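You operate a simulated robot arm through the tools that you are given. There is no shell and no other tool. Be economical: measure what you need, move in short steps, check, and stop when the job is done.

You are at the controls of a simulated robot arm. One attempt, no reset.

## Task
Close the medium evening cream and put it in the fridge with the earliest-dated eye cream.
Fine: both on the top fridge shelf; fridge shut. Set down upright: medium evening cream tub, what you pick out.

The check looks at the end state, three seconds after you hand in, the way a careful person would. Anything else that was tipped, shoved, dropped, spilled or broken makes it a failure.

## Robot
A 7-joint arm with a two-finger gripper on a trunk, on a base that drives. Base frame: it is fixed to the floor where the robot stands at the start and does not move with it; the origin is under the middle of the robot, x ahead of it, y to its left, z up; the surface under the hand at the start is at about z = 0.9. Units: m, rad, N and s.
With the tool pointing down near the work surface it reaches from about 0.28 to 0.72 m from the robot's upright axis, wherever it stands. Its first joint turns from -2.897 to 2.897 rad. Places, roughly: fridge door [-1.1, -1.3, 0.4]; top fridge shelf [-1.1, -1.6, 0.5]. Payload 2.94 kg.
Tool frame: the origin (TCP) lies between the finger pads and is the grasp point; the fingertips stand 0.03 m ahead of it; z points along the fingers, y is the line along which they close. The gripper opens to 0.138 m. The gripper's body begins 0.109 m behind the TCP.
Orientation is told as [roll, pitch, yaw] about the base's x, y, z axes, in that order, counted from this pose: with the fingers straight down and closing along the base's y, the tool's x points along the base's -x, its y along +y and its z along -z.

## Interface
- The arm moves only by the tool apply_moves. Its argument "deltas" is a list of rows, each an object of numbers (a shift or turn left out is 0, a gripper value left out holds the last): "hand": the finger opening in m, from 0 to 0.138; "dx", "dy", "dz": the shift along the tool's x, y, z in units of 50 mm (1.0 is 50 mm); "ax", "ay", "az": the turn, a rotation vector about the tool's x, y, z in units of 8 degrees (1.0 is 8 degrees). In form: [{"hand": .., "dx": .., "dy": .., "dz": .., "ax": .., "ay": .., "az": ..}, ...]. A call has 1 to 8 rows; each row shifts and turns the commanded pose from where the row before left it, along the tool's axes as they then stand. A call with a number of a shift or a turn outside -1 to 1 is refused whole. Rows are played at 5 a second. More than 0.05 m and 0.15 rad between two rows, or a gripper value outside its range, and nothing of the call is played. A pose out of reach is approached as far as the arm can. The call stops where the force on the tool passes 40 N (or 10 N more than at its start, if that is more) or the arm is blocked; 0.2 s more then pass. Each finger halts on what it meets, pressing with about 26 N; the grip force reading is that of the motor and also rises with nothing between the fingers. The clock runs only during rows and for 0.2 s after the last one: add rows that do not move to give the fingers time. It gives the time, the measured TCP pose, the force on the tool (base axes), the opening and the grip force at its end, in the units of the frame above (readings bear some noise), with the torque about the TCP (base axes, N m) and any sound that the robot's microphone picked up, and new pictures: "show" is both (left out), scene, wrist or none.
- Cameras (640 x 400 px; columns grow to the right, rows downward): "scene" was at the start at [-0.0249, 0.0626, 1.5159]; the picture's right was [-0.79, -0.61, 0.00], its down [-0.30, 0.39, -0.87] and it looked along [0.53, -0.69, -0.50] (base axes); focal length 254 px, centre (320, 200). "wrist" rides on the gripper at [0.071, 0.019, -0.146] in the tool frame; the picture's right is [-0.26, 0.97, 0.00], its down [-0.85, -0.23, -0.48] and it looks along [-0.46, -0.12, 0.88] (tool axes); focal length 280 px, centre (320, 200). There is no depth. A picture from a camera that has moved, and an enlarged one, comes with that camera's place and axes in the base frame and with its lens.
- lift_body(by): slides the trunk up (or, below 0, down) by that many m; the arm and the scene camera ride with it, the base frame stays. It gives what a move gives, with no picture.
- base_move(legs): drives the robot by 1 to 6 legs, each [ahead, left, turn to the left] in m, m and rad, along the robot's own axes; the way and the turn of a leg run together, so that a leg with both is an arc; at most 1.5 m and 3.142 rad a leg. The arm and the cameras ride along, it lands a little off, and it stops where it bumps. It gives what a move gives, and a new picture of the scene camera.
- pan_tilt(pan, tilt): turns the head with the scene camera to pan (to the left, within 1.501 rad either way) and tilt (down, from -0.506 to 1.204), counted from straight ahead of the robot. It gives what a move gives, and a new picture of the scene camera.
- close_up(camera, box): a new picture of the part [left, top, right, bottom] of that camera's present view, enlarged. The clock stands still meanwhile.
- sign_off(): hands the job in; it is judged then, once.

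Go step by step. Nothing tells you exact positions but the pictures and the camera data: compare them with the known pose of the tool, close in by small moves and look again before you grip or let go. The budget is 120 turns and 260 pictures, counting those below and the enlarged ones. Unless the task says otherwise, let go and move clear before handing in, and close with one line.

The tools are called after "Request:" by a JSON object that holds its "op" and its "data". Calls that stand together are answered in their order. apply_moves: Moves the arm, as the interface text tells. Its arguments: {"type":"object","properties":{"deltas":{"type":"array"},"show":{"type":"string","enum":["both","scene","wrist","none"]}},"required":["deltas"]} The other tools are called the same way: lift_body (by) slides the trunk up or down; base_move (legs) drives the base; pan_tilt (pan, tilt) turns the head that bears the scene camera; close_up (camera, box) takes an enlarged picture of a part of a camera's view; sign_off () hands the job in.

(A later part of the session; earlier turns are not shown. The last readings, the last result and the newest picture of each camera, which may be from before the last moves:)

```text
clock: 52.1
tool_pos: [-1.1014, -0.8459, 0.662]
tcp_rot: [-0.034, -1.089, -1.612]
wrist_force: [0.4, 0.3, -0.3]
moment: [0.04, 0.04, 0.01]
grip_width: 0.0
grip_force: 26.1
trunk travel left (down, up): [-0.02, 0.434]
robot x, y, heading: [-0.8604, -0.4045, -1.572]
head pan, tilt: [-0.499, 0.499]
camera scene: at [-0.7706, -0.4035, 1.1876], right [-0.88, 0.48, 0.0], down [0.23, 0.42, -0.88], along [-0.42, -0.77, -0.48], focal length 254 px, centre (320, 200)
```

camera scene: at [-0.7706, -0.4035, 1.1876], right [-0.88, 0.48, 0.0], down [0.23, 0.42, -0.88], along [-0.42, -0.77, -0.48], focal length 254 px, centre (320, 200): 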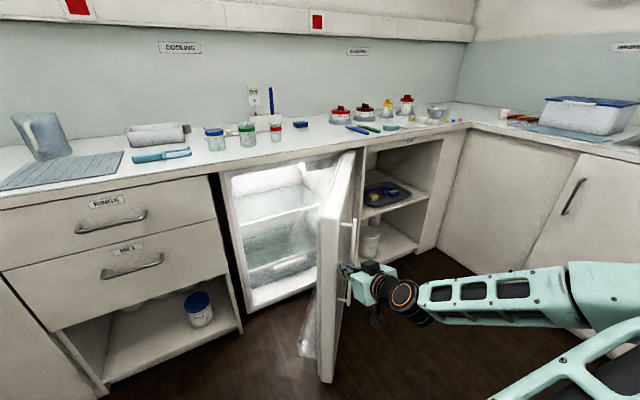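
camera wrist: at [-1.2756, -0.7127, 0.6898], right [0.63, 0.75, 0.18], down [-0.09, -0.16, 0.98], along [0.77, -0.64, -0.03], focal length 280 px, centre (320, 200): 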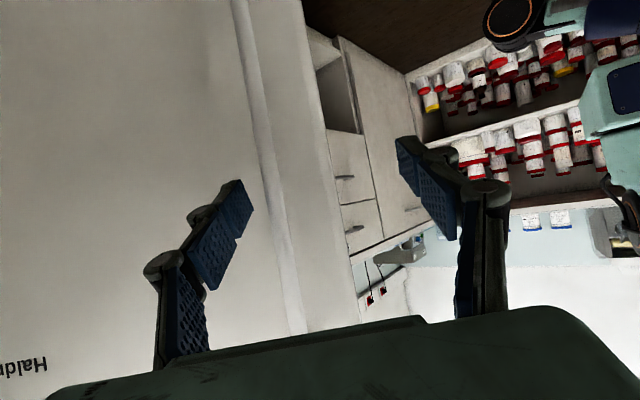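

The hand's sideways shift was dropped and it sits at the outer side of the door. I back off, shift the hand left and come in on the inside.

Request:
{"op": "base_move", "data": {"legs": [[-0.22, 0, 0]]}}

Request:
{"op": "apply_moves", "data": {"deltas": [{"dy": 0.9}, {"dy": 0.9}, {"dy": 0.9}, {"dy": 0.9}, {"dy": 0.9}], "show": "scene"}}

```text
clock: 53.8
tool_pos: [-1.1005, -0.6259, 0.661]
tcp_rot: [-0.034, -1.09, -1.61]
wrist_force: [0.6, -0.6, -0.7]
moment: [-0.02, 0.0, 0.01]
grip_width: 0.0
grip_force: 25.7
trunk travel left (down, up): [-0.02, 0.434]
robot x, y, heading: [-0.8591, -0.1801, -1.575]
head pan, tilt: [-0.499, 0.499]
camera scene: at [-0.7701, -0.1825, 1.1876], right [-0.88, 0.48, 0.0], down [0.23, 0.42, -0.88], along [-0.42, -0.77, -0.48], focal length 254 px, centre (320, 200)
```

scene: 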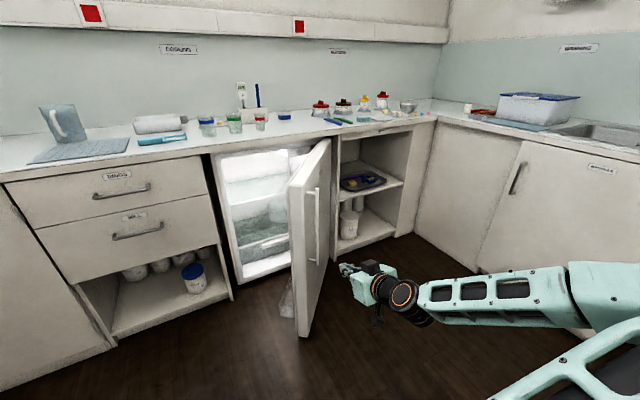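

```text
clock: 55.0
tool_pos: [-0.9218, -0.7168, 0.6535]
tcp_rot: [-0.036, -1.088, -1.612]
wrist_force: [-0.8, 1.0, -0.5]
moment: [-0.01, -0.01, 0.0]
grip_width: 0.0
grip_force: 25.8
out of reach, approached as far as the arm can: row 1, 2, 3, 4, 5
trunk travel left (down, up): [-0.02, 0.434]
robot x, y, heading: [-0.8613, -0.1776, -1.573]
head pan, tilt: [-0.499, 0.499]
camera scene: at [-0.7703, -0.1823, 1.1877], right [-0.88, 0.48, 0.0], down [0.23, 0.42, -0.88], along [-0.42, -0.77, -0.48], focal length 254 px, centre (320, 200)
```

scene: 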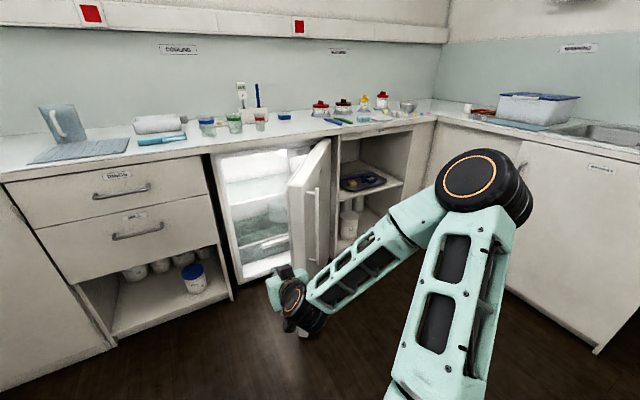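

Request:
{"op": "base_move", "data": {"legs": [[0.2, 0, 0]]}}

Request:
{"op": "apply_moves", "data": {"deltas": [{"dy": -0.8}, {"dy": -0.8}, {"dy": -0.8}]}}

```text
clock: 56.6
tool_pos: [-0.9216, -0.9167, 0.6534]
tcp_rot: [-0.033, -1.089, -1.611]
wrist_force: [-0.4, 0.1, 0.9]
moment: [0.02, 0.0, 0.01]
grip_width: 0.0
grip_force: 25.9
trunk travel left (down, up): [-0.02, 0.434]
robot x, y, heading: [-0.8629, -0.3804, -1.571]
head pan, tilt: [-0.499, 0.499]
camera scene: at [-0.7703, -0.3805, 1.1876], right [-0.88, 0.48, 0.0], down [0.23, 0.42, -0.88], along [-0.42, -0.77, -0.48], focal length 254 px, centre (320, 200)
```

scene: 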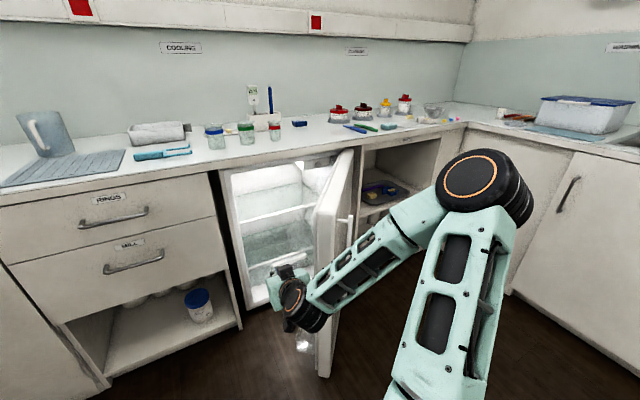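

```text
clock: 57.4
tool_pos: [-1.0427, -0.9068, 0.6541]
tcp_rot: [-0.036, -1.09, -1.611]
wrist_force: [0.9, -0.3, -0.8]
moment: [-0.04, 0.01, -0.04]
grip_width: 0.0004
grip_force: 25.4
trunk travel left (down, up): [-0.02, 0.434]
robot x, y, heading: [-0.8635, -0.378, -1.568]
head pan, tilt: [-0.499, 0.499]
camera scene: at [-0.7704, -0.3807, 1.1876], right [-0.88, 0.48, 0.0], down [0.23, 0.42, -0.88], along [-0.42, -0.77, -0.48], focal length 254 px, centre (320, 200)
camera wrist: at [-1.0123, -0.7476, 0.6592], right [0.96, -0.19, 0.22], down [-0.21, 0.04, 0.98], along [-0.2, -0.98, 0.0], focal length 280 px, centre (320, 200)
```

scene: 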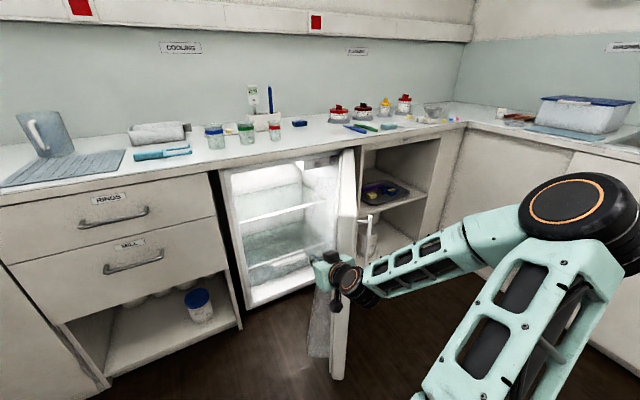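
wrist: 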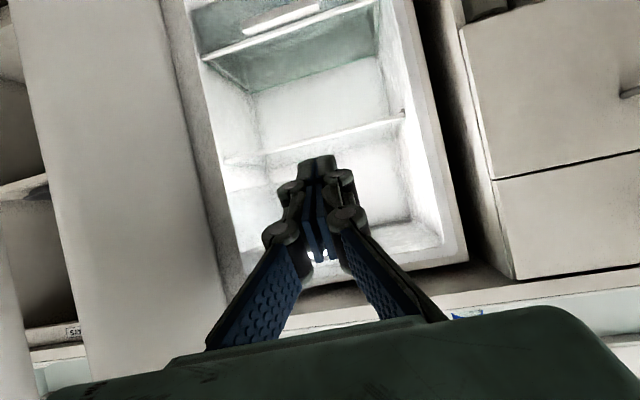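

The door swings easily. I keep sweeping it open.

Request:
{"op": "apply_moves", "data": {"deltas": [{"dy": -0.9}, {"dy": -0.9}, {"dy": -0.9}, {"dy": -0.9}, {"dy": -0.9}]}}

```text
clock: 57.8
tool_pos: [-1.0499, -0.9039, 0.6519]
tcp_rot: [-0.017, -1.079, -1.586]
wrist_force: [6.3, 4.6, 2.6]
moment: [-0.05, 0.0, 0.08]
grip_width: 0.0001
grip_force: 25.8
trunk travel left (down, up): [-0.02, 0.434]
robot x, y, heading: [-0.8615, -0.3819, -1.57]
head pan, tilt: [-0.499, 0.499]
stopped in row 1: the force on the tool passed its limit at 60 N (the readings are from after the stop); the commanded pose is now the measured one
camera scene: at [-0.7694, -0.3799, 1.1876], right [-0.88, 0.48, 0.0], down [0.23, 0.42, -0.88], along [-0.42, -0.77, -0.48], focal length 254 px, centre (320, 200)
camera wrist: at [-1.0258, -0.7426, 0.6589], right [0.96, -0.15, 0.22], down [-0.22, 0.03, 0.97], along [-0.16, -0.99, -0.01], focal length 280 px, centre (320, 200)
```

scene: 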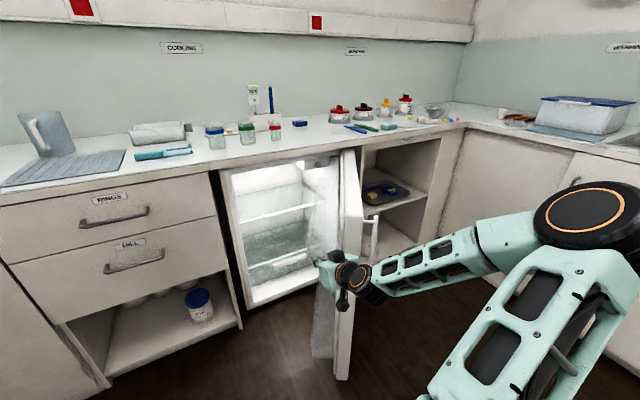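
wrist: 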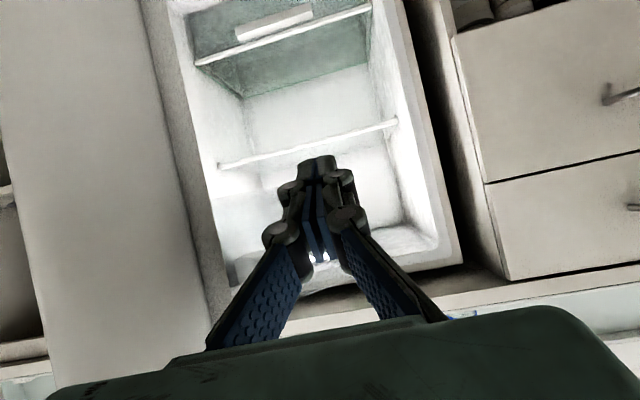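

Request:
{"op": "apply_moves", "data": {"deltas": [{"dy": -0.25}, {"dy": -0.3}, {"dy": -0.4}, {"dy": -0.4}, {"dy": -0.4}, {"dy": -0.4}, {"dy": -0.4}, {"dy": -0.4}], "show": "scene"}}

```text
clock: 58.3
tool_pos: [-1.0526, -0.901, 0.6505]
tcp_rot: [-0.007, -1.072, -1.574]
wrist_force: [5.4, 4.2, 1.3]
moment: [-0.05, 0.01, 0.1]
grip_width: 0.0
grip_force: 25.8
trunk travel left (down, up): [-0.02, 0.434]
robot x, y, heading: [-0.8621, -0.3745, -1.568]
head pan, tilt: [-0.499, 0.499]
stopped in row 2: the force on the tool passed its limit at 47 N (the readings are from after the stop); the commanded pose is now the measured one
camera scene: at [-0.7692, -0.3794, 1.1875], right [-0.88, 0.48, 0.0], down [0.23, 0.42, -0.88], along [-0.42, -0.77, -0.48], focal length 254 px, centre (320, 200)
```

scene: 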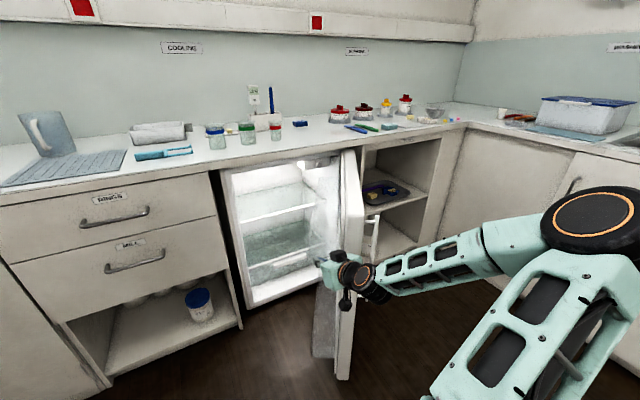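

Request:
{"op": "close_up", "data": {"camera": "scene", "box": [280, 140, 480, 390]}}

Request:
{"op": "pan_tilt", "data": {"pan": -0.6, "tilt": 0.9}}

```text
1.60 times, centred on (380, 265) of scene
camera zoom: at [-0.7692, -0.3794, 1.1875], right [-0.88, 0.48, 0.0], down [0.23, 0.42, -0.88], along [-0.42, -0.77, -0.48], focal length 407 px, centre (224, 96)
```

zoom: 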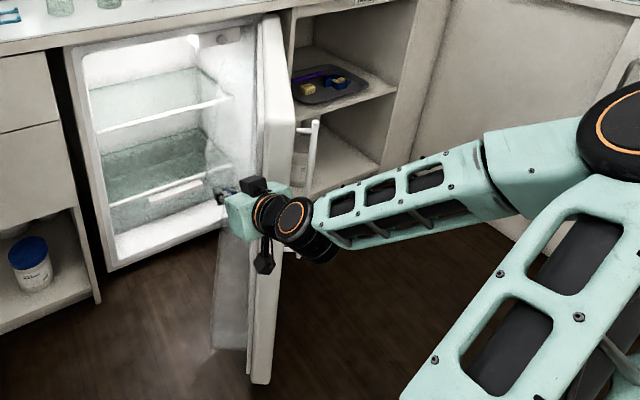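

```text
clock: 59.1
tool_pos: [-1.0522, -0.9016, 0.6497]
tcp_rot: [-0.006, -1.072, -1.579]
wrist_force: [10.2, 9.5, 1.5]
moment: [-0.06, -0.01, 0.2]
grip_width: 0.0
grip_force: 26.1
trunk travel left (down, up): [-0.02, 0.434]
robot x, y, heading: [-0.8578, -0.3762, -1.57]
head pan, tilt: [-0.6, 0.901]
camera scene: at [-0.7682, -0.3617, 1.1537], right [-0.83, 0.56, 0.0], down [0.44, 0.65, -0.62], along [-0.35, -0.51, -0.78], focal length 254 px, centre (320, 200)
```

scene: 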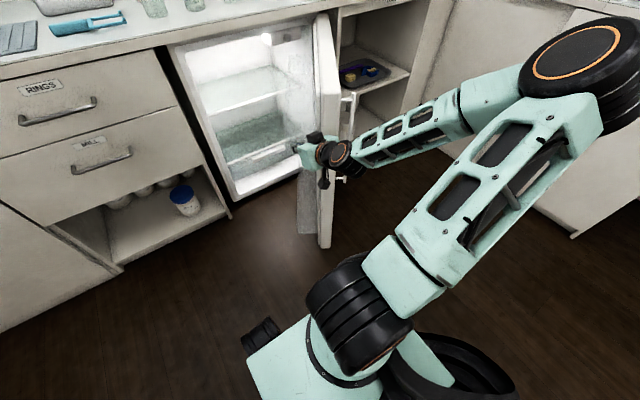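

The forearm is running along the outside of the door edge and jams it. I back out, turn right, and come in from the left side so the whole arm stays on the inner side.

Request:
{"op": "base_move", "data": {"legs": [[-0.3, 0, 0], [0, 0, -0.8], [0.1, 0.5, 0]]}}

Request:
{"op": "pan_tilt", "data": {"pan": 0.0, "tilt": 0.6}}

```text
clock: 67.7
tool_pos: [-1.0896, -0.7339, 0.6515]
tcp_rot: [-0.006, -1.071, -2.371]
wrist_force: [-0.2, -0.1, -0.6]
moment: [0.0, 0.0, -0.03]
grip_width: 0.0
grip_force: 26.0
trunk travel left (down, up): [-0.02, 0.434]
robot x, y, heading: [-0.5802, -0.5037, -2.363]
head pan, tilt: [-0.6, 0.901]
camera scene: at [-0.5041, -0.5578, 1.1538], right [-0.18, 0.98, 0.0], down [0.77, 0.14, -0.62], along [-0.61, -0.11, -0.78], focal length 254 px, centre (320, 200)
```

scene: 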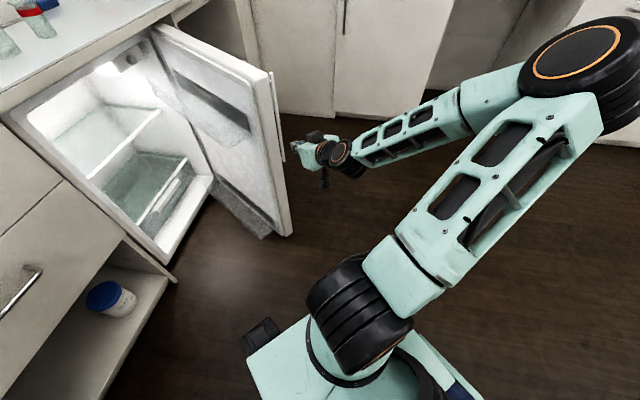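

```text
clock: 68.7
tool_pos: [-1.0902, -0.7338, 0.651]
tcp_rot: [-0.005, -1.071, -2.37]
wrist_force: [0.3, -0.6, -0.4]
moment: [0.0, 0.0, -0.03]
grip_width: 0.0
grip_force: 26.5
trunk travel left (down, up): [-0.02, 0.434]
robot x, y, heading: [-0.5834, -0.5051, -2.362]
head pan, tilt: [0.0, 0.6]
camera scene: at [-0.4926, -0.6064, 1.1785], right [-0.7, 0.71, 0.0], down [0.4, 0.4, -0.82], along [-0.59, -0.58, -0.57], focal length 254 px, centre (320, 200)
```

scene: 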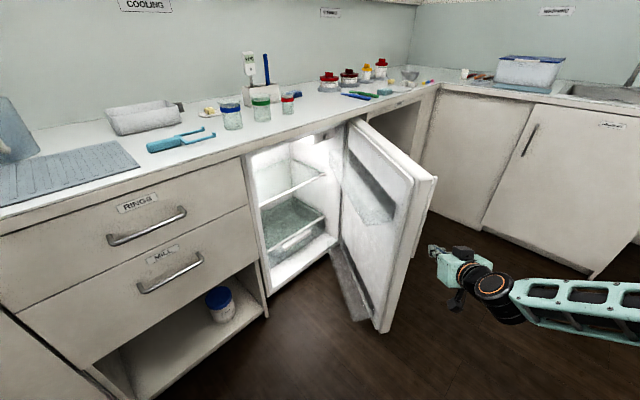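

The door tip is near (-1.13, -0.81), around 60° open. I move the hand inside it, to about (-0.93, -0.97).

Request:
{"op": "base_move", "data": {"legs": [[-0.122, 0.118, 0], [0.167, 0.172, 0]]}}

```text
clock: 72.2
tool_pos: [-0.9141, -0.9727, 0.6497]
tcp_rot: [-0.006, -1.072, -2.371]
wrist_force: [0.2, 0.4, 0.2]
moment: [0.01, 0.0, -0.02]
grip_width: 0.0002
grip_force: 26.0
trunk travel left (down, up): [-0.02, 0.434]
robot x, y, heading: [-0.4094, -0.7452, -2.362]
head pan, tilt: [0.0, 0.6]
camera scene: at [-0.3189, -0.8443, 1.1786], right [-0.71, 0.71, 0.0], down [0.4, 0.4, -0.83], along [-0.58, -0.58, -0.56], focal length 254 px, centre (320, 200)
```

scene: 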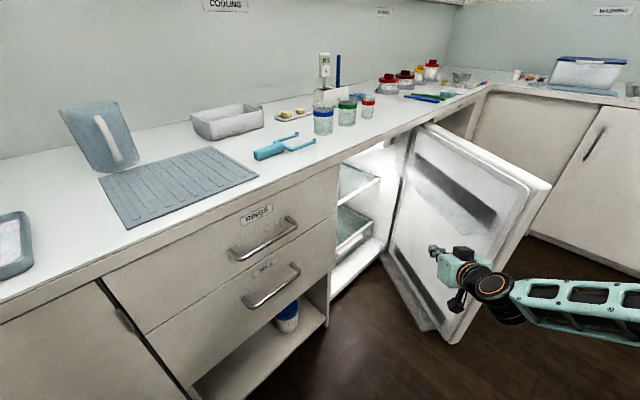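

Request:
{"op": "apply_moves", "data": {"deltas": [{"dz": 0.374, "dx": -0.204, "dy": -0.42}, {"dz": 0.374, "dx": -0.204, "dy": -0.42}, {"dz": 0.374, "dx": -0.204, "dy": -0.42}, {"dz": 0.374, "dx": -0.204, "dy": -0.42}, {"dz": 0.374, "dx": -0.204, "dy": -0.42}, {"dz": 0.374, "dx": -0.204, "dy": -0.42}], "show": "scene"}}

```text
clock: 73.6
tool_pos: [-1.0962, -0.9692, 0.6497]
tcp_rot: [-0.01, -1.072, -2.37]
wrist_force: [0.5, 0.3, 0.5]
moment: [0.04, 0.02, -0.03]
grip_width: 0.0001
grip_force: 26.2
trunk travel left (down, up): [-0.02, 0.434]
robot x, y, heading: [-0.4084, -0.7426, -2.361]
head pan, tilt: [0.0, 0.6]
camera scene: at [-0.3189, -0.8443, 1.1786], right [-0.71, 0.71, 0.0], down [0.4, 0.4, -0.83], along [-0.59, -0.58, -0.56], focal length 254 px, centre (320, 200)
```

scene: 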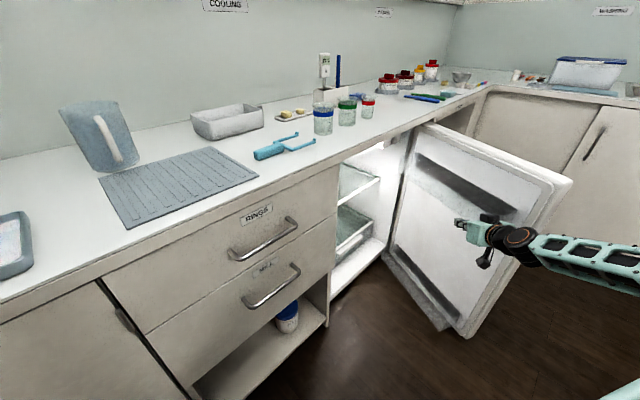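

Request:
{"op": "apply_moves", "data": {"deltas": [{"dz": 0.374, "dx": -0.204, "dy": -0.42}, {"dz": 0.374, "dx": -0.204, "dy": -0.42}, {"dz": 0.3, "dx": -0.164, "dy": -0.42}, {"dz": 0.3, "dx": -0.164, "dy": -0.42}, {"dz": 0.25, "dx": -0.13, "dy": -0.42}], "show": "scene"}}

```text
clock: 74.8
tool_pos: [-1.2339, -0.9572, 0.6505]
tcp_rot: [-0.009, -1.072, -2.368]
wrist_force: [-0.3, 0.4, 0.4]
moment: [0.04, -0.01, 0.01]
grip_width: 0.0
grip_force: 25.8
trunk travel left (down, up): [-0.02, 0.434]
robot x, y, heading: [-0.4084, -0.7402, -2.358]
head pan, tilt: [0.0, 0.6]
camera scene: at [-0.3189, -0.8444, 1.1785], right [-0.71, 0.71, 0.0], down [0.4, 0.4, -0.83], along [-0.58, -0.58, -0.56], focal length 254 px, centre (320, 200)
```

scene: 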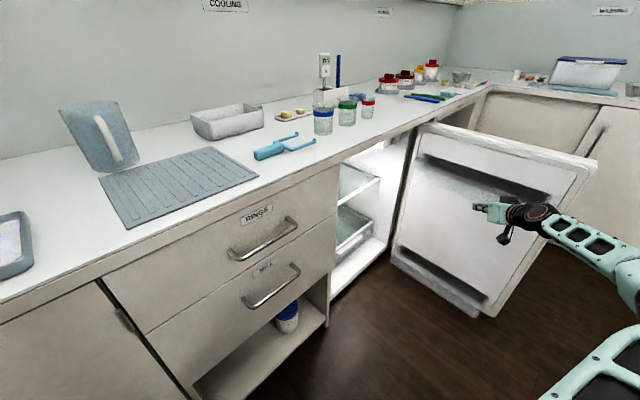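

Request:
{"op": "base_move", "data": {"legs": [[0.1, -0.12, 0]]}}

```text
clock: 76.5
tool_pos: [-1.3904, -0.942, 0.6504]
tcp_rot: [-0.008, -1.074, -2.371]
wrist_force: [-1.0, 0.5, -0.3]
moment: [0.03, 0.0, 0.01]
grip_width: 0.0
grip_force: 26.3
trunk travel left (down, up): [-0.02, 0.434]
robot x, y, heading: [-0.5675, -0.7262, -2.359]
head pan, tilt: [0.0, 0.6]
camera scene: at [-0.4746, -0.8292, 1.1786], right [-0.7, 0.71, 0.0], down [0.4, 0.4, -0.83], along [-0.59, -0.58, -0.56], focal length 254 px, centre (320, 200)
```

scene: 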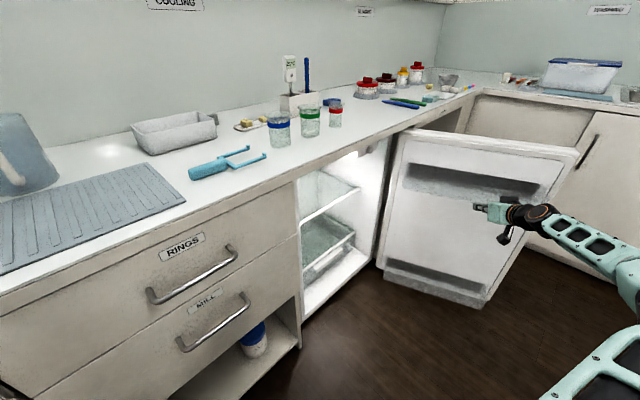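

The door is fully open (about 95°). I back off, raise the trunk and head for the cream tub.

Request:
{"op": "base_move", "data": {"legs": [[-0.15, 0.2, 0], [-0.25, 0, 0]]}}

Request:
{"op": "lift_body", "data": {"by": 0.33}}

Request:
{"op": "apply_moves", "data": {"deltas": [{"hand": 0.1, "dx": 0.4, "dz": -0.75, "dy": 0.45, "ay": 0.95}, {"dx": 0.5, "dz": -0.65, "dy": 0.45, "ay": 0.95}, {"dx": 0.6, "dz": -0.55, "dy": 0.45, "ay": 0.95}, {"dx": 0.6, "dz": -0.4, "dy": 0.45, "ay": 0.95}, {"dx": 0.5, "dz": -0.2, "dy": 0.45, "ay": 0.95}, {"dx": 0.5, "dy": 0.45, "ay": 0.95}, {"ay": 0.95}, {"ay": 0.95}], "show": "scene"}}

```text
clock: 80.3
tool_pos: [-0.9639, -0.8029, 0.6504]
tcp_rot: [-0.008, -1.073, -2.369]
wrist_force: [0.7, 0.1, 0.2]
moment: [-0.02, -0.01, -0.02]
grip_width: 0.0
grip_force: 25.7
trunk travel left (down, up): [-0.02, 0.434]
robot x, y, heading: [-0.1412, -0.5909, -2.357]
head pan, tilt: [0.0, 0.6]
camera scene: at [-0.0499, -0.6903, 1.1786], right [-0.71, 0.71, 0.0], down [0.4, 0.4, -0.83], along [-0.58, -0.58, -0.56], focal length 254 px, centre (320, 200)
```

scene: 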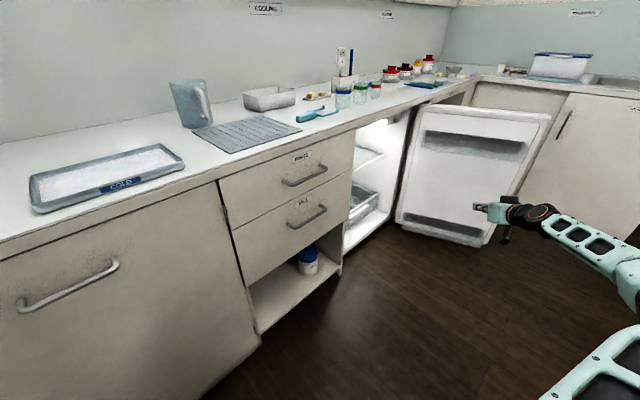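

```text
clock: 83.5
tool_pos: [-0.9653, -0.8039, 0.9813]
tcp_rot: [-0.007, -1.072, -2.369]
wrist_force: [0.1, -0.3, 0.1]
moment: [0.01, 0.02, 0.01]
grip_width: 0.0
grip_force: 25.3
trunk travel left (down, up): [-0.35, 0.104]
robot x, y, heading: [-0.1359, -0.5885, -2.361]
head pan, tilt: [0.0, 0.6]
```

```text
clock: 85.3
tool_pos: [-0.7195, -0.7556, 0.9584]
tcp_rot: [-0.004, -0.008, -2.375]
wrist_force: [-0.1, -0.1, 0.9]
moment: [0.01, -0.03, 0.03]
grip_width: 0.1
grip_force: 0.0
trunk travel left (down, up): [-0.35, 0.104]
robot x, y, heading: [-0.1395, -0.5852, -2.361]
head pan, tilt: [0.0, 0.6]
camera scene: at [-0.0503, -0.6905, 1.5086], right [-0.71, 0.71, 0.0], down [0.4, 0.4, -0.82], along [-0.58, -0.58, -0.57], focal length 254 px, centre (320, 200)
```

scene: 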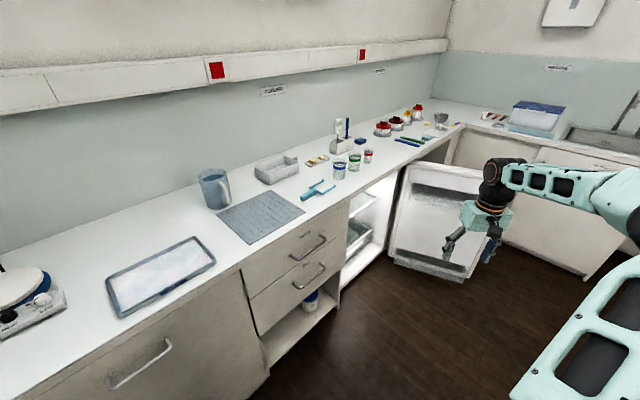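

Request:
{"op": "apply_moves", "data": {"deltas": [{"dz": -0.85, "dy": 0.5}, {"dz": -0.85, "dy": 0.5}, {"dz": -0.85, "dy": 0.5}, {"dz": -0.85, "dy": 0.5}, {"dz": -0.85, "dy": 0.5}, {"dz": -0.85, "dy": 0.5}], "show": "none"}}

Request:
{"op": "base_move", "data": {"legs": [[0, -0.45, 0], [0, 0, 2.361]]}}

Request:
{"op": "pan_tilt", "data": {"pan": 0.1, "tilt": 0.6}}

```text
clock: 86.8
tool_pos: [-0.6115, -0.863, 1.2126]
tcp_rot: [-0.003, -0.01, -2.375]
wrist_force: [0.0, 0.0, 0.1]
moment: [0.0, -0.03, -0.02]
grip_width: 0.1
grip_force: 0.0
trunk travel left (down, up): [-0.35, 0.104]
robot x, y, heading: [-0.1398, -0.5882, -2.36]
head pan, tilt: [0.0, 0.6]
```

```text
clock: 96.8
tool_pos: [0.073, -0.4056, 1.213]
tcp_rot: [-0.004, -0.012, -0.014]
wrist_force: [-0.3, -1.0, -0.5]
moment: [0.01, 0.02, 0.03]
grip_width: 0.1
grip_force: 0.1
trunk travel left (down, up): [-0.35, 0.104]
robot x, y, heading: [-0.4529, -0.2671, 0.006]
head pan, tilt: [0.0, 0.6]
camera scene: at [-0.4501, -0.1336, 1.5086], right [0.0, -1.0, 0.0], down [-0.56, 0.0, -0.83], along [0.83, 0.0, -0.56], focal length 254 px, centre (320, 200)
```

scene: 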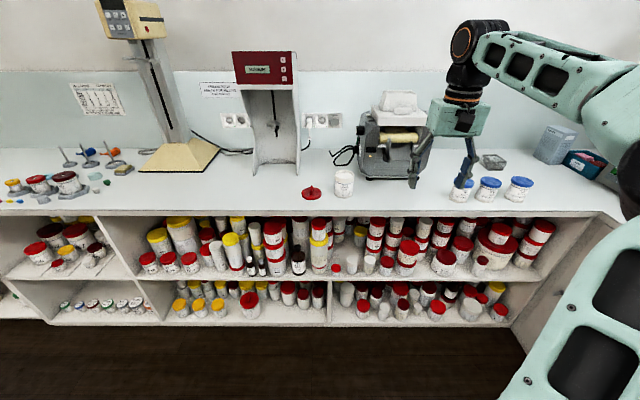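

```text
clock: 97.5
tool_pos: [0.0712, -0.4063, 1.2137]
tcp_rot: [-0.004, -0.01, -0.015]
wrist_force: [0.3, 0.0, 0.4]
moment: [0.01, -0.01, 0.02]
grip_width: 0.1003
grip_force: 0.0
trunk travel left (down, up): [-0.35, 0.104]
robot x, y, heading: [-0.4561, -0.264, 0.001]
head pan, tilt: [0.099, 0.6]
camera scene: at [-0.4506, -0.1249, 1.5086], right [0.1, -0.99, 0.0], down [-0.56, -0.06, -0.83], along [0.82, 0.09, -0.56], focal length 254 px, centre (320, 200)
```

scene: 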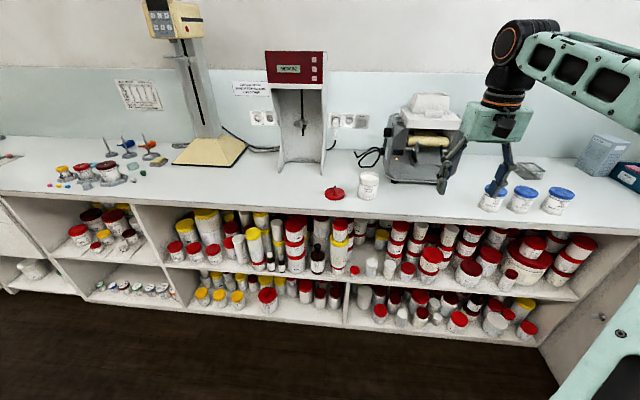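

Lid confirmed near (0.49, -0.09). I drive so that the hand comes over it.

Request:
{"op": "base_move", "data": {"legs": [[0, 0.315, 0], [0.39, 0, 0]]}}

Request:
{"op": "close_up", "data": {"camera": "wrist", "box": [0, 0, 640, 400]}}

```text
clock: 102.9
tool_pos: [0.4602, -0.0979, 1.213]
tcp_rot: [-0.003, -0.011, -0.021]
wrist_force: [0.1, -1.4, -1.2]
moment: [-0.01, 0.04, 0.01]
grip_width: 0.1003
grip_force: 0.1
trunk travel left (down, up): [-0.35, 0.104]
robot x, y, heading: [-0.0688, 0.0471, -0.007]
head pan, tilt: [0.099, 0.6]
camera scene: at [-0.0596, 0.1877, 1.5086], right [0.1, -1.0, 0.0], down [-0.56, -0.05, -0.82], along [0.82, 0.08, -0.57], focal length 254 px, centre (320, 200)
```

scene: 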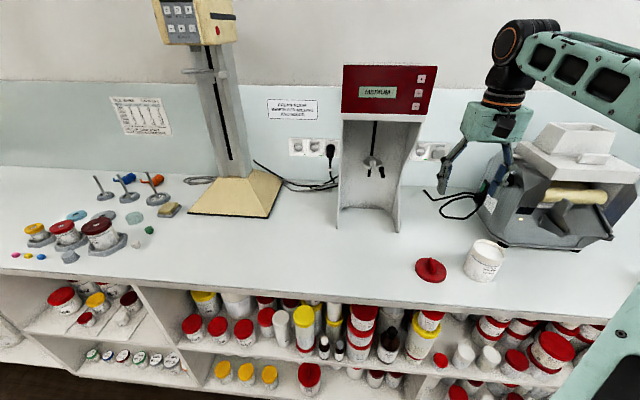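

```text
1.00 times, centred on (320, 200) of wrist (not enlarged: the box is as wide or as high as the picture)
camera zoom: at [0.3881, -0.0766, 1.3588], right [0.28, 0.96, 0.0], down [0.84, -0.25, 0.49], along [0.47, -0.14, -0.87], focal length 280 px, centre (320, 200)
```

zoom: 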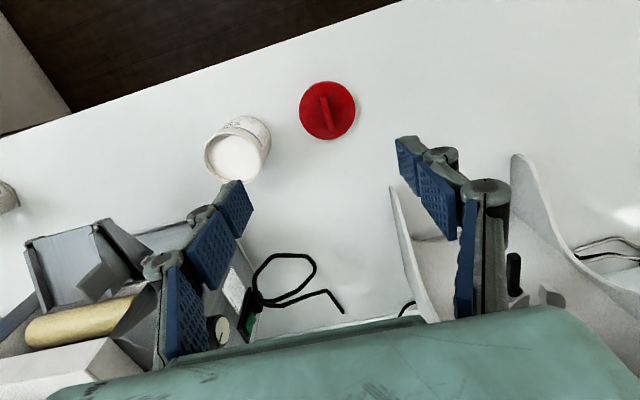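

Lid knob is at (0.478, -0.092), its ridge along x, so the hand's closing direction fits. I descend partway over it.

Request:
{"op": "apply_moves", "data": {"deltas": [{"hand": 0.06, "dx": -0.36, "dy": 0.12, "az": -0.15}, {"dz": 0.9}, {"dz": 0.9}, {"dz": 0.9}, {"dz": 0.9}, {"dz": 0.4}], "show": "wrist"}}

Request:
{"op": "close_up", "data": {"camera": "scene", "box": [390, 210, 530, 310]}}

```text
clock: 104.3
tool_pos: [0.4818, -0.0939, 1.0119]
tcp_rot: [-0.004, -0.01, -0.002]
wrist_force: [0.4, 0.2, -0.5]
moment: [-0.04, 0.0, -0.02]
grip_width: 0.0602
grip_force: 0.1
trunk travel left (down, up): [-0.35, 0.104]
robot x, y, heading: [-0.0674, 0.0452, 0.001]
head pan, tilt: [0.099, 0.6]
camera wrist: at [0.4074, -0.0739, 1.1574], right [0.26, 0.96, 0.0], down [0.84, -0.23, 0.49], along [0.47, -0.13, -0.87], focal length 280 px, centre (320, 200)
```

wrist: 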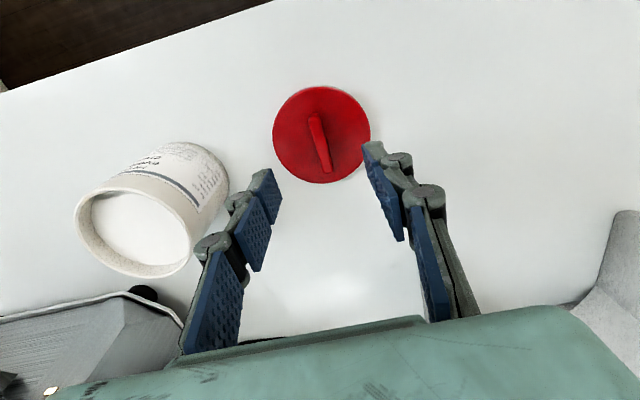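

```text
4.00 times, centred on (460, 260) of scene
camera zoom: at [-0.0598, 0.1877, 1.5086], right [0.1, -1.0, 0.0], down [-0.56, -0.05, -0.82], along [0.82, 0.08, -0.57], focal length 1018 px, centre (-240, -40)
```

zoom: 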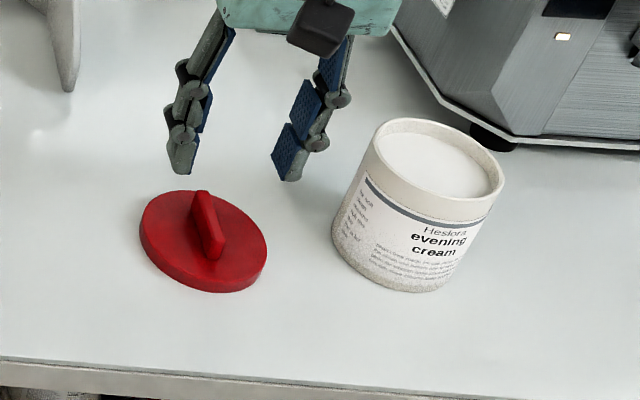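

Request:
{"op": "apply_moves", "data": {"deltas": [{"dz": 0.6, "dx": 0.06, "dy": 0.02}, {"dz": 0.5}], "show": "wrist"}}

Request:
{"op": "close_up", "data": {"camera": "scene", "box": [390, 210, 530, 310]}}

```text
clock: 104.9
tool_pos: [0.4797, -0.0923, 0.9583]
tcp_rot: [-0.004, -0.01, 0.0]
wrist_force: [-0.2, -0.5, 0.3]
moment: [0.02, -0.05, 0.01]
grip_width: 0.0599
grip_force: 0.0
trunk travel left (down, up): [-0.35, 0.104]
robot x, y, heading: [-0.0685, 0.0439, -0.004]
head pan, tilt: [0.099, 0.6]
camera wrist: at [0.4055, -0.0724, 1.1033], right [0.26, 0.97, 0.0], down [0.84, -0.23, 0.49], along [0.47, -0.13, -0.87], focal length 280 px, centre (320, 200)
```

wrist: 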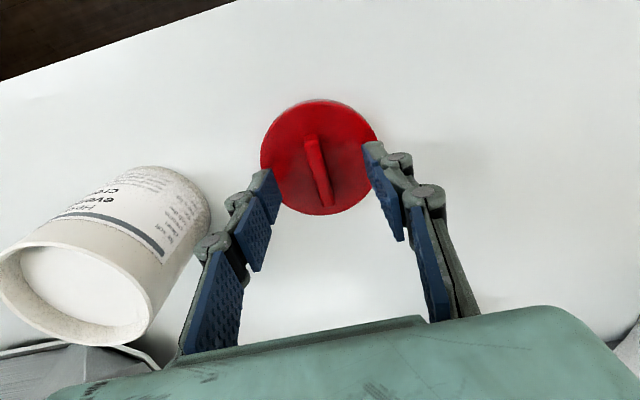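

```text
4.00 times, centred on (460, 260) of scene
camera zoom: at [-0.0597, 0.1877, 1.5086], right [0.1, -1.0, 0.0], down [-0.56, -0.05, -0.82], along [0.82, 0.08, -0.57], focal length 1018 px, centre (-240, -40)
```

zoom: 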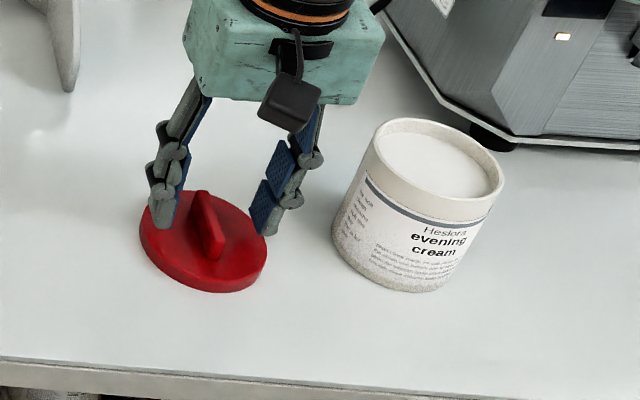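

Request:
{"op": "apply_moves", "data": {"deltas": [{"dz": 0.1}, {"hand": 0.0}, {}, {}, {}, {}], "show": "wrist"}}

Request:
{"op": "close_up", "data": {"camera": "scene", "box": [390, 210, 530, 310]}}

```text
clock: 106.3
tool_pos: [0.4784, -0.0925, 0.954]
tcp_rot: [-0.002, -0.01, 0.0]
wrist_force: [-0.3, 0.7, 0.2]
moment: [0.01, -0.02, -0.01]
grip_width: 0.0088
grip_force: 25.9
trunk travel left (down, up): [-0.35, 0.104]
robot x, y, heading: [-0.0673, 0.0437, -0.006]
head pan, tilt: [0.099, 0.6]
camera wrist: at [0.4052, -0.0726, 1.0987], right [0.26, 0.96, 0.0], down [0.84, -0.23, 0.49], along [0.47, -0.13, -0.87], focal length 280 px, centre (320, 200)
```

wrist: 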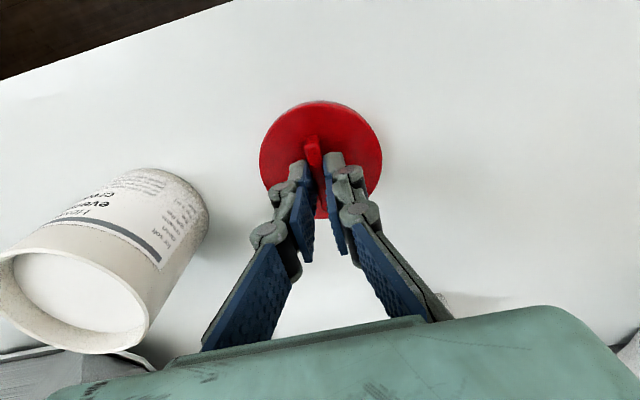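

```text
4.00 times, centred on (460, 260) of scene
camera zoom: at [-0.0599, 0.1878, 1.5086], right [0.1, -1.0, 0.0], down [-0.56, -0.05, -0.83], along [0.82, 0.08, -0.56], focal length 1018 px, centre (-240, -40)
```

zoom: 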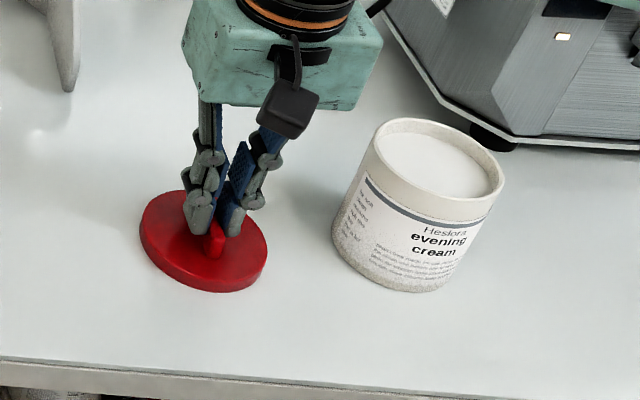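

Knob gripped. I lift the lid and carry it over the tub.

Request:
{"op": "apply_moves", "data": {"deltas": [{"dz": -0.5}, {"dz": -0.8}, {"dz": -0.8}, {"dz": -0.7}, {"dy": -0.7, "dx": -0.05}, {"dy": -0.7, "dx": -0.05}, {"dy": -0.7, "dx": -0.05}, {"dy": -0.68}], "show": "wrist"}}

Request:
{"op": "close_up", "data": {"camera": "scene", "box": [420, 180, 560, 290]}}

```text
clock: 108.1
tool_pos: [0.4821, -0.2312, 1.0938]
tcp_rot: [-0.003, -0.01, 0.0]
wrist_force: [0.9, -0.2, -1.5]
moment: [0.03, -0.03, 0.0]
grip_width: 0.0088
grip_force: 26.1
trunk travel left (down, up): [-0.35, 0.104]
robot x, y, heading: [-0.0664, 0.0465, -0.007]
head pan, tilt: [0.099, 0.6]
camera wrist: at [0.4107, -0.2114, 1.2396], right [0.26, 0.96, 0.0], down [0.84, -0.23, 0.49], along [0.47, -0.13, -0.87], focal length 280 px, centre (320, 200)
```

wrist: 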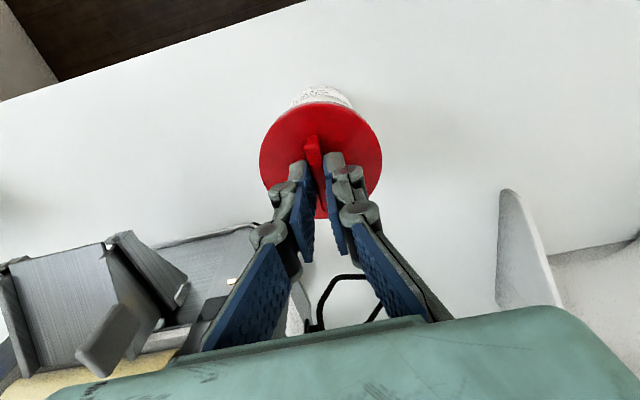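

```text
3.64 times, centred on (490, 235) of scene
camera zoom: at [-0.0599, 0.1874, 1.5086], right [0.1, -1.0, 0.0], down [-0.56, -0.05, -0.83], along [0.82, 0.08, -0.56], focal length 926 px, centre (-298, 73)
```

zoom: 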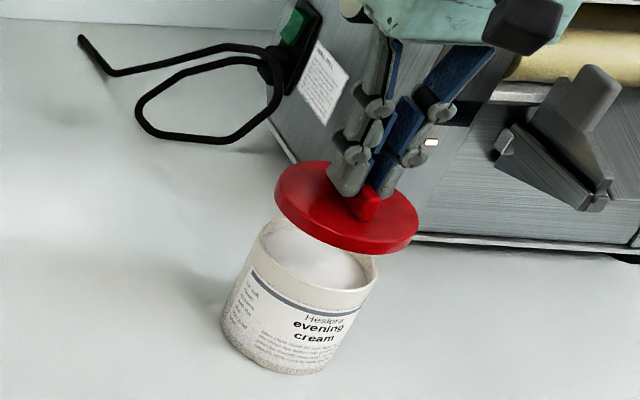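

Request:
{"op": "apply_moves", "data": {"deltas": [{"dx": -0.18, "dy": -0.03}, {"dz": 0.6}], "show": "wrist"}}

Request:
{"op": "close_up", "data": {"camera": "scene", "box": [450, 205, 530, 285]}}

```text
clock: 108.7
tool_pos: [0.4934, -0.2323, 1.0656]
tcp_rot: [-0.004, -0.01, -0.001]
wrist_force: [0.1, 0.8, 0.2]
moment: [-0.01, 0.0, -0.01]
grip_width: 0.0089
grip_force: 25.4
trunk travel left (down, up): [-0.35, 0.104]
robot x, y, heading: [-0.0684, 0.0472, -0.004]
head pan, tilt: [0.099, 0.6]
camera wrist: at [0.4204, -0.2124, 1.2094], right [0.26, 0.96, 0.0], down [0.84, -0.23, 0.49], along [0.47, -0.13, -0.87], focal length 280 px, centre (320, 200)
```

wrist: 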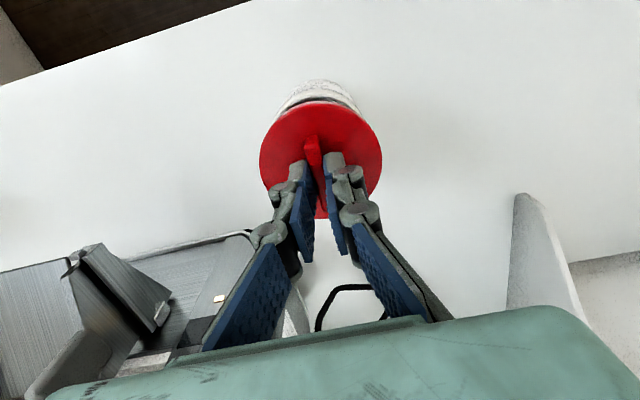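

```text
5.00 times, centred on (490, 245) of scene
camera zoom: at [-0.0597, 0.1875, 1.5086], right [0.1, -1.0, 0.0], down [-0.56, -0.05, -0.82], along [0.82, 0.08, -0.57], focal length 1273 px, centre (-530, -25)
```

zoom: 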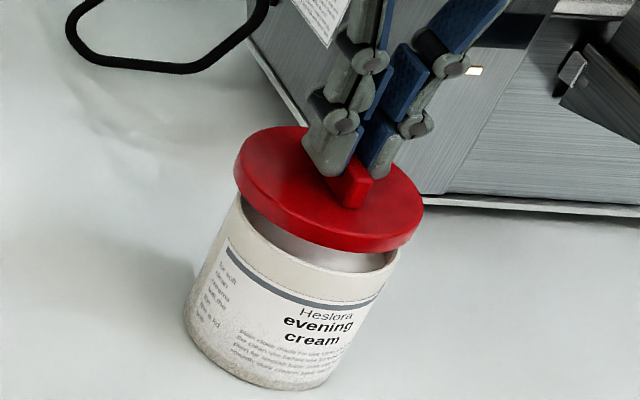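

The lid looks centred over the rim. I lower it gently until contact.

Request:
{"op": "apply_moves", "data": {"deltas": [{"dz": 0.2}, {"dz": 0.1}, {"dz": 0.1}], "show": "none"}}

Request:
{"op": "close_up", "data": {"camera": "scene", "box": [450, 205, 530, 285]}}

```text
clock: 109.5
tool_pos: [0.4933, -0.2321, 1.0503]
tcp_rot: [-0.007, -0.021, -0.001]
wrist_force: [1.9, -1.1, 27.9]
moment: [-0.05, 0.69, 0.05]
grip_width: 0.0086
grip_force: 25.5
trunk travel left (down, up): [-0.35, 0.104]
robot x, y, heading: [-0.0664, 0.047, 0.003]
head pan, tilt: [0.099, 0.6]
```

```text
5.00 times, centred on (490, 245) of scene
camera zoom: at [-0.0624, 0.1889, 1.509], right [0.1, -1.0, 0.0], down [-0.56, -0.05, -0.83], along [0.82, 0.08, -0.56], focal length 1273 px, centre (-530, -25)
```

zoom: 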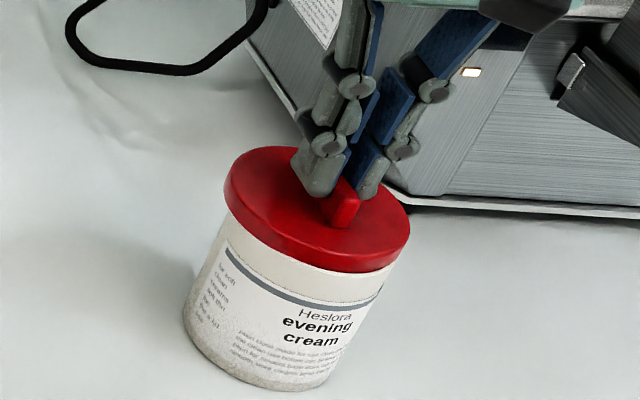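

Contact is at the near side of the rim, so the lid sits a few mm too far out. I lift a bit, shift 3 mm back and try again.

Request:
{"op": "apply_moves", "data": {"deltas": [{"dz": -0.16}, {"dx": 0.06}, {"dz": 0.1}, {"dz": 0.06}], "show": "none"}}

```text
clock: 110.5
tool_pos: [0.4903, -0.2309, 1.0472]
tcp_rot: [-0.006, -0.016, -0.002]
wrist_force: [2.3, -3.3, 27.9]
moment: [-0.11, 0.66, 0.08]
grip_width: 0.0091
grip_force: 26.2
trunk travel left (down, up): [-0.35, 0.104]
robot x, y, heading: [-0.069, 0.0416, -0.001]
head pan, tilt: [0.099, 0.6]
```

Request:
{"op": "apply_moves", "data": {"deltas": [{"dz": -0.16}, {"dx": 0.06}, {"dz": 0.1}, {"dz": 0.06}, {"dz": 0.04}], "show": "none"}}

Request:
{"op": "close_up", "data": {"camera": "scene", "box": [450, 205, 530, 285]}}

```text
clock: 111.7
tool_pos: [0.4863, -0.2321, 1.0424]
tcp_rot: [-0.003, -0.011, 0.0]
wrist_force: [-1.4, -0.3, 0.4]
moment: [0.02, 0.08, -0.01]
grip_width: 0.0089
grip_force: 25.6
trunk travel left (down, up): [-0.35, 0.104]
robot x, y, heading: [-0.066, 0.0464, -0.002]
head pan, tilt: [0.099, 0.6]
```

```text
5.00 times, centred on (490, 245) of scene
camera zoom: at [-0.0601, 0.1879, 1.5086], right [0.1, -1.0, 0.0], down [-0.56, -0.05, -0.83], along [0.82, 0.08, -0.56], focal length 1273 px, centre (-530, -25)
```

zoom: 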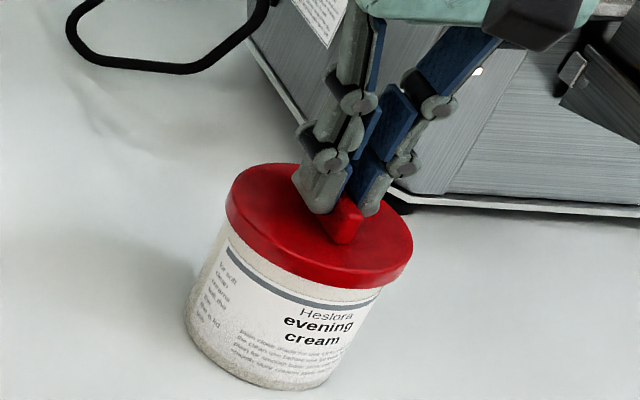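

The lid slipped over the rim (no force, lower now). I press further down until it seats.

Request:
{"op": "apply_moves", "data": {"deltas": [{"dz": 0.06}, {"dz": 0.06}, {"dz": 0.06}, {"dz": 0.06}, {"dz": 0.06}], "show": "none"}}

Request:
{"op": "close_up", "data": {"camera": "scene", "box": [450, 205, 530, 285]}}

```text
clock: 112.7
tool_pos: [0.4862, -0.2321, 1.0388]
tcp_rot: [-0.01, -0.019, -0.001]
wrist_force: [-9.6, 2.9, 16.5]
moment: [0.05, 0.45, -0.02]
grip_width: 0.0088
grip_force: 26.3
trunk travel left (down, up): [-0.35, 0.104]
robot x, y, heading: [-0.0677, 0.0417, -0.006]
head pan, tilt: [0.099, 0.6]
heard: snap
stopped in row 4: the force on the tool passed its limit at 43 N (the readings are from after the stop); the commanded pose is now the measured one
```

```text
5.00 times, centred on (490, 245) of scene
camera zoom: at [-0.0635, 0.1892, 1.5083], right [0.1, -1.0, 0.0], down [-0.56, -0.05, -0.83], along [0.82, 0.08, -0.56], focal length 1273 px, centre (-530, -25)
```

zoom: 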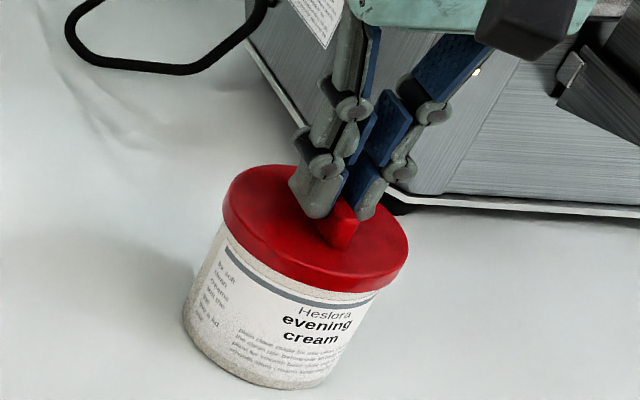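

A snap was heard: the tub is closed. I let go of the knob, rise, and back off to regrasp the tub by its side.

Request:
{"op": "apply_moves", "data": {"deltas": [{"hand": 0.06}, {}, {}, {"dz": -0.7}, {"dz": -0.9}, {"dz": -0.9}], "show": "none"}}

Request:
{"op": "close_up", "data": {"camera": "scene", "box": [440, 195, 540, 285]}}

Request:
{"op": "base_move", "data": {"legs": [[-0.27, 0, 0]]}}

Request:
{"op": "apply_moves", "data": {"deltas": [{"hand": 0.11, "ay": -0.94}, {"ay": -0.94}, {"ay": -0.94}, {"ay": -0.94}, {"ay": -0.94}, {"ay": -0.94}, {"ay": -0.94}, {"ay": -0.94}]}}

```text
clock: 114.1
tool_pos: [0.4882, -0.2333, 1.1605]
tcp_rot: [-0.008, -0.017, 0.0]
wrist_force: [-1.8, 0.0, -0.3]
moment: [0.03, 0.03, -0.04]
grip_width: 0.0597
grip_force: 0.0
trunk travel left (down, up): [-0.35, 0.104]
robot x, y, heading: [-0.0683, 0.042, -0.003]
head pan, tilt: [0.099, 0.6]
```

```text
4.44 times, centred on (490, 240) of scene
camera zoom: at [-0.06, 0.1881, 1.5085], right [0.1, -1.0, 0.0], down [-0.56, -0.05, -0.83], along [0.82, 0.08, -0.56], focal length 1131 px, centre (-436, 22)
```

zoom: 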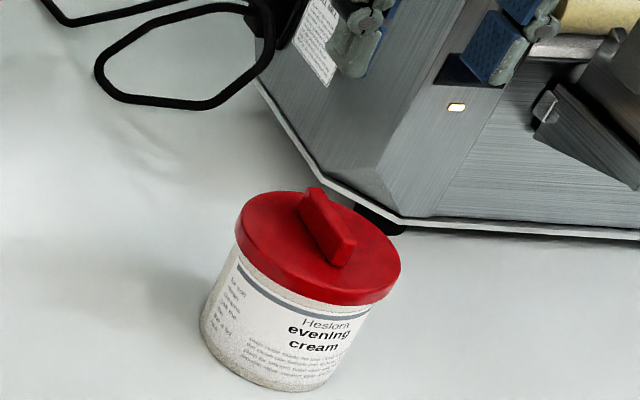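

```text
clock: 116.0
tool_pos: [0.2136, -0.2328, 1.1614]
tcp_rot: [-0.006, -0.017, 0.0]
wrist_force: [-0.6, -0.1, 0.4]
moment: [0.0, -0.01, -0.01]
grip_width: 0.0601
grip_force: 0.0
trunk travel left (down, up): [-0.35, 0.104]
robot x, y, heading: [-0.3384, 0.0486, -0.005]
head pan, tilt: [0.099, 0.6]
camera scene: at [-0.3316, 0.1891, 1.5086], right [0.09, -1.0, 0.0], down [-0.56, -0.05, -0.83], along [0.82, 0.08, -0.56], focal length 254 px, centre (320, 200)
```

scene: 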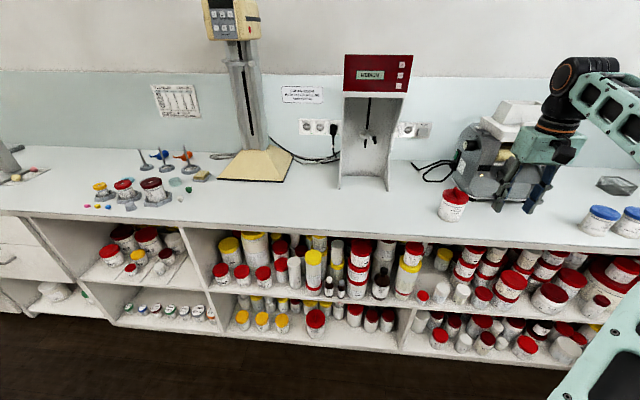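

```text
clock: 117.8
tool_pos: [0.2147, -0.2326, 1.1613]
tcp_rot: [-0.017, -1.069, 0.014]
wrist_force: [0.8, -0.5, 0.5]
moment: [0.0, -0.04, 0.04]
grip_width: 0.11
grip_force: 0.1
trunk travel left (down, up): [-0.35, 0.104]
robot x, y, heading: [-0.3409, 0.0454, -0.004]
head pan, tilt: [0.099, 0.6]
camera scene: at [-0.3313, 0.1892, 1.5086], right [0.09, -1.0, 0.0], down [-0.56, -0.05, -0.83], along [0.82, 0.08, -0.56], focal length 254 px, centre (320, 200)
camera wrist: at [0.0522, -0.2128, 1.1693], right [0.13, 0.97, 0.22], down [-0.01, -0.22, 0.97], along [0.99, -0.13, -0.02], focal length 280 px, centre (320, 200)
```

scene: 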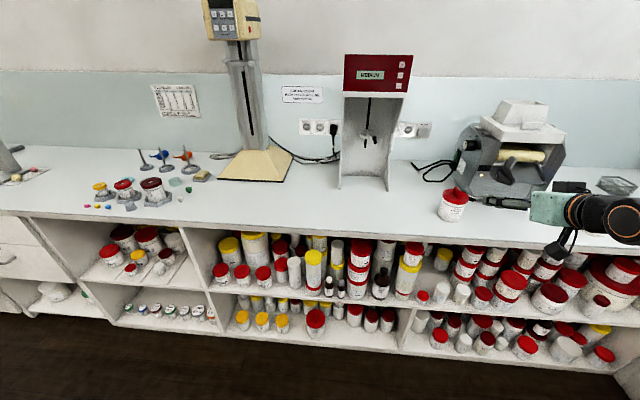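
wrist: 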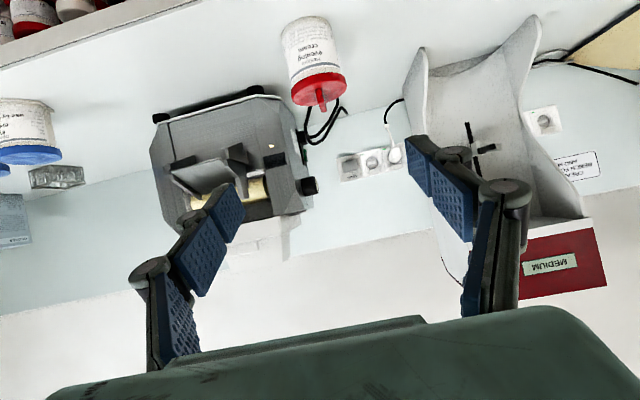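

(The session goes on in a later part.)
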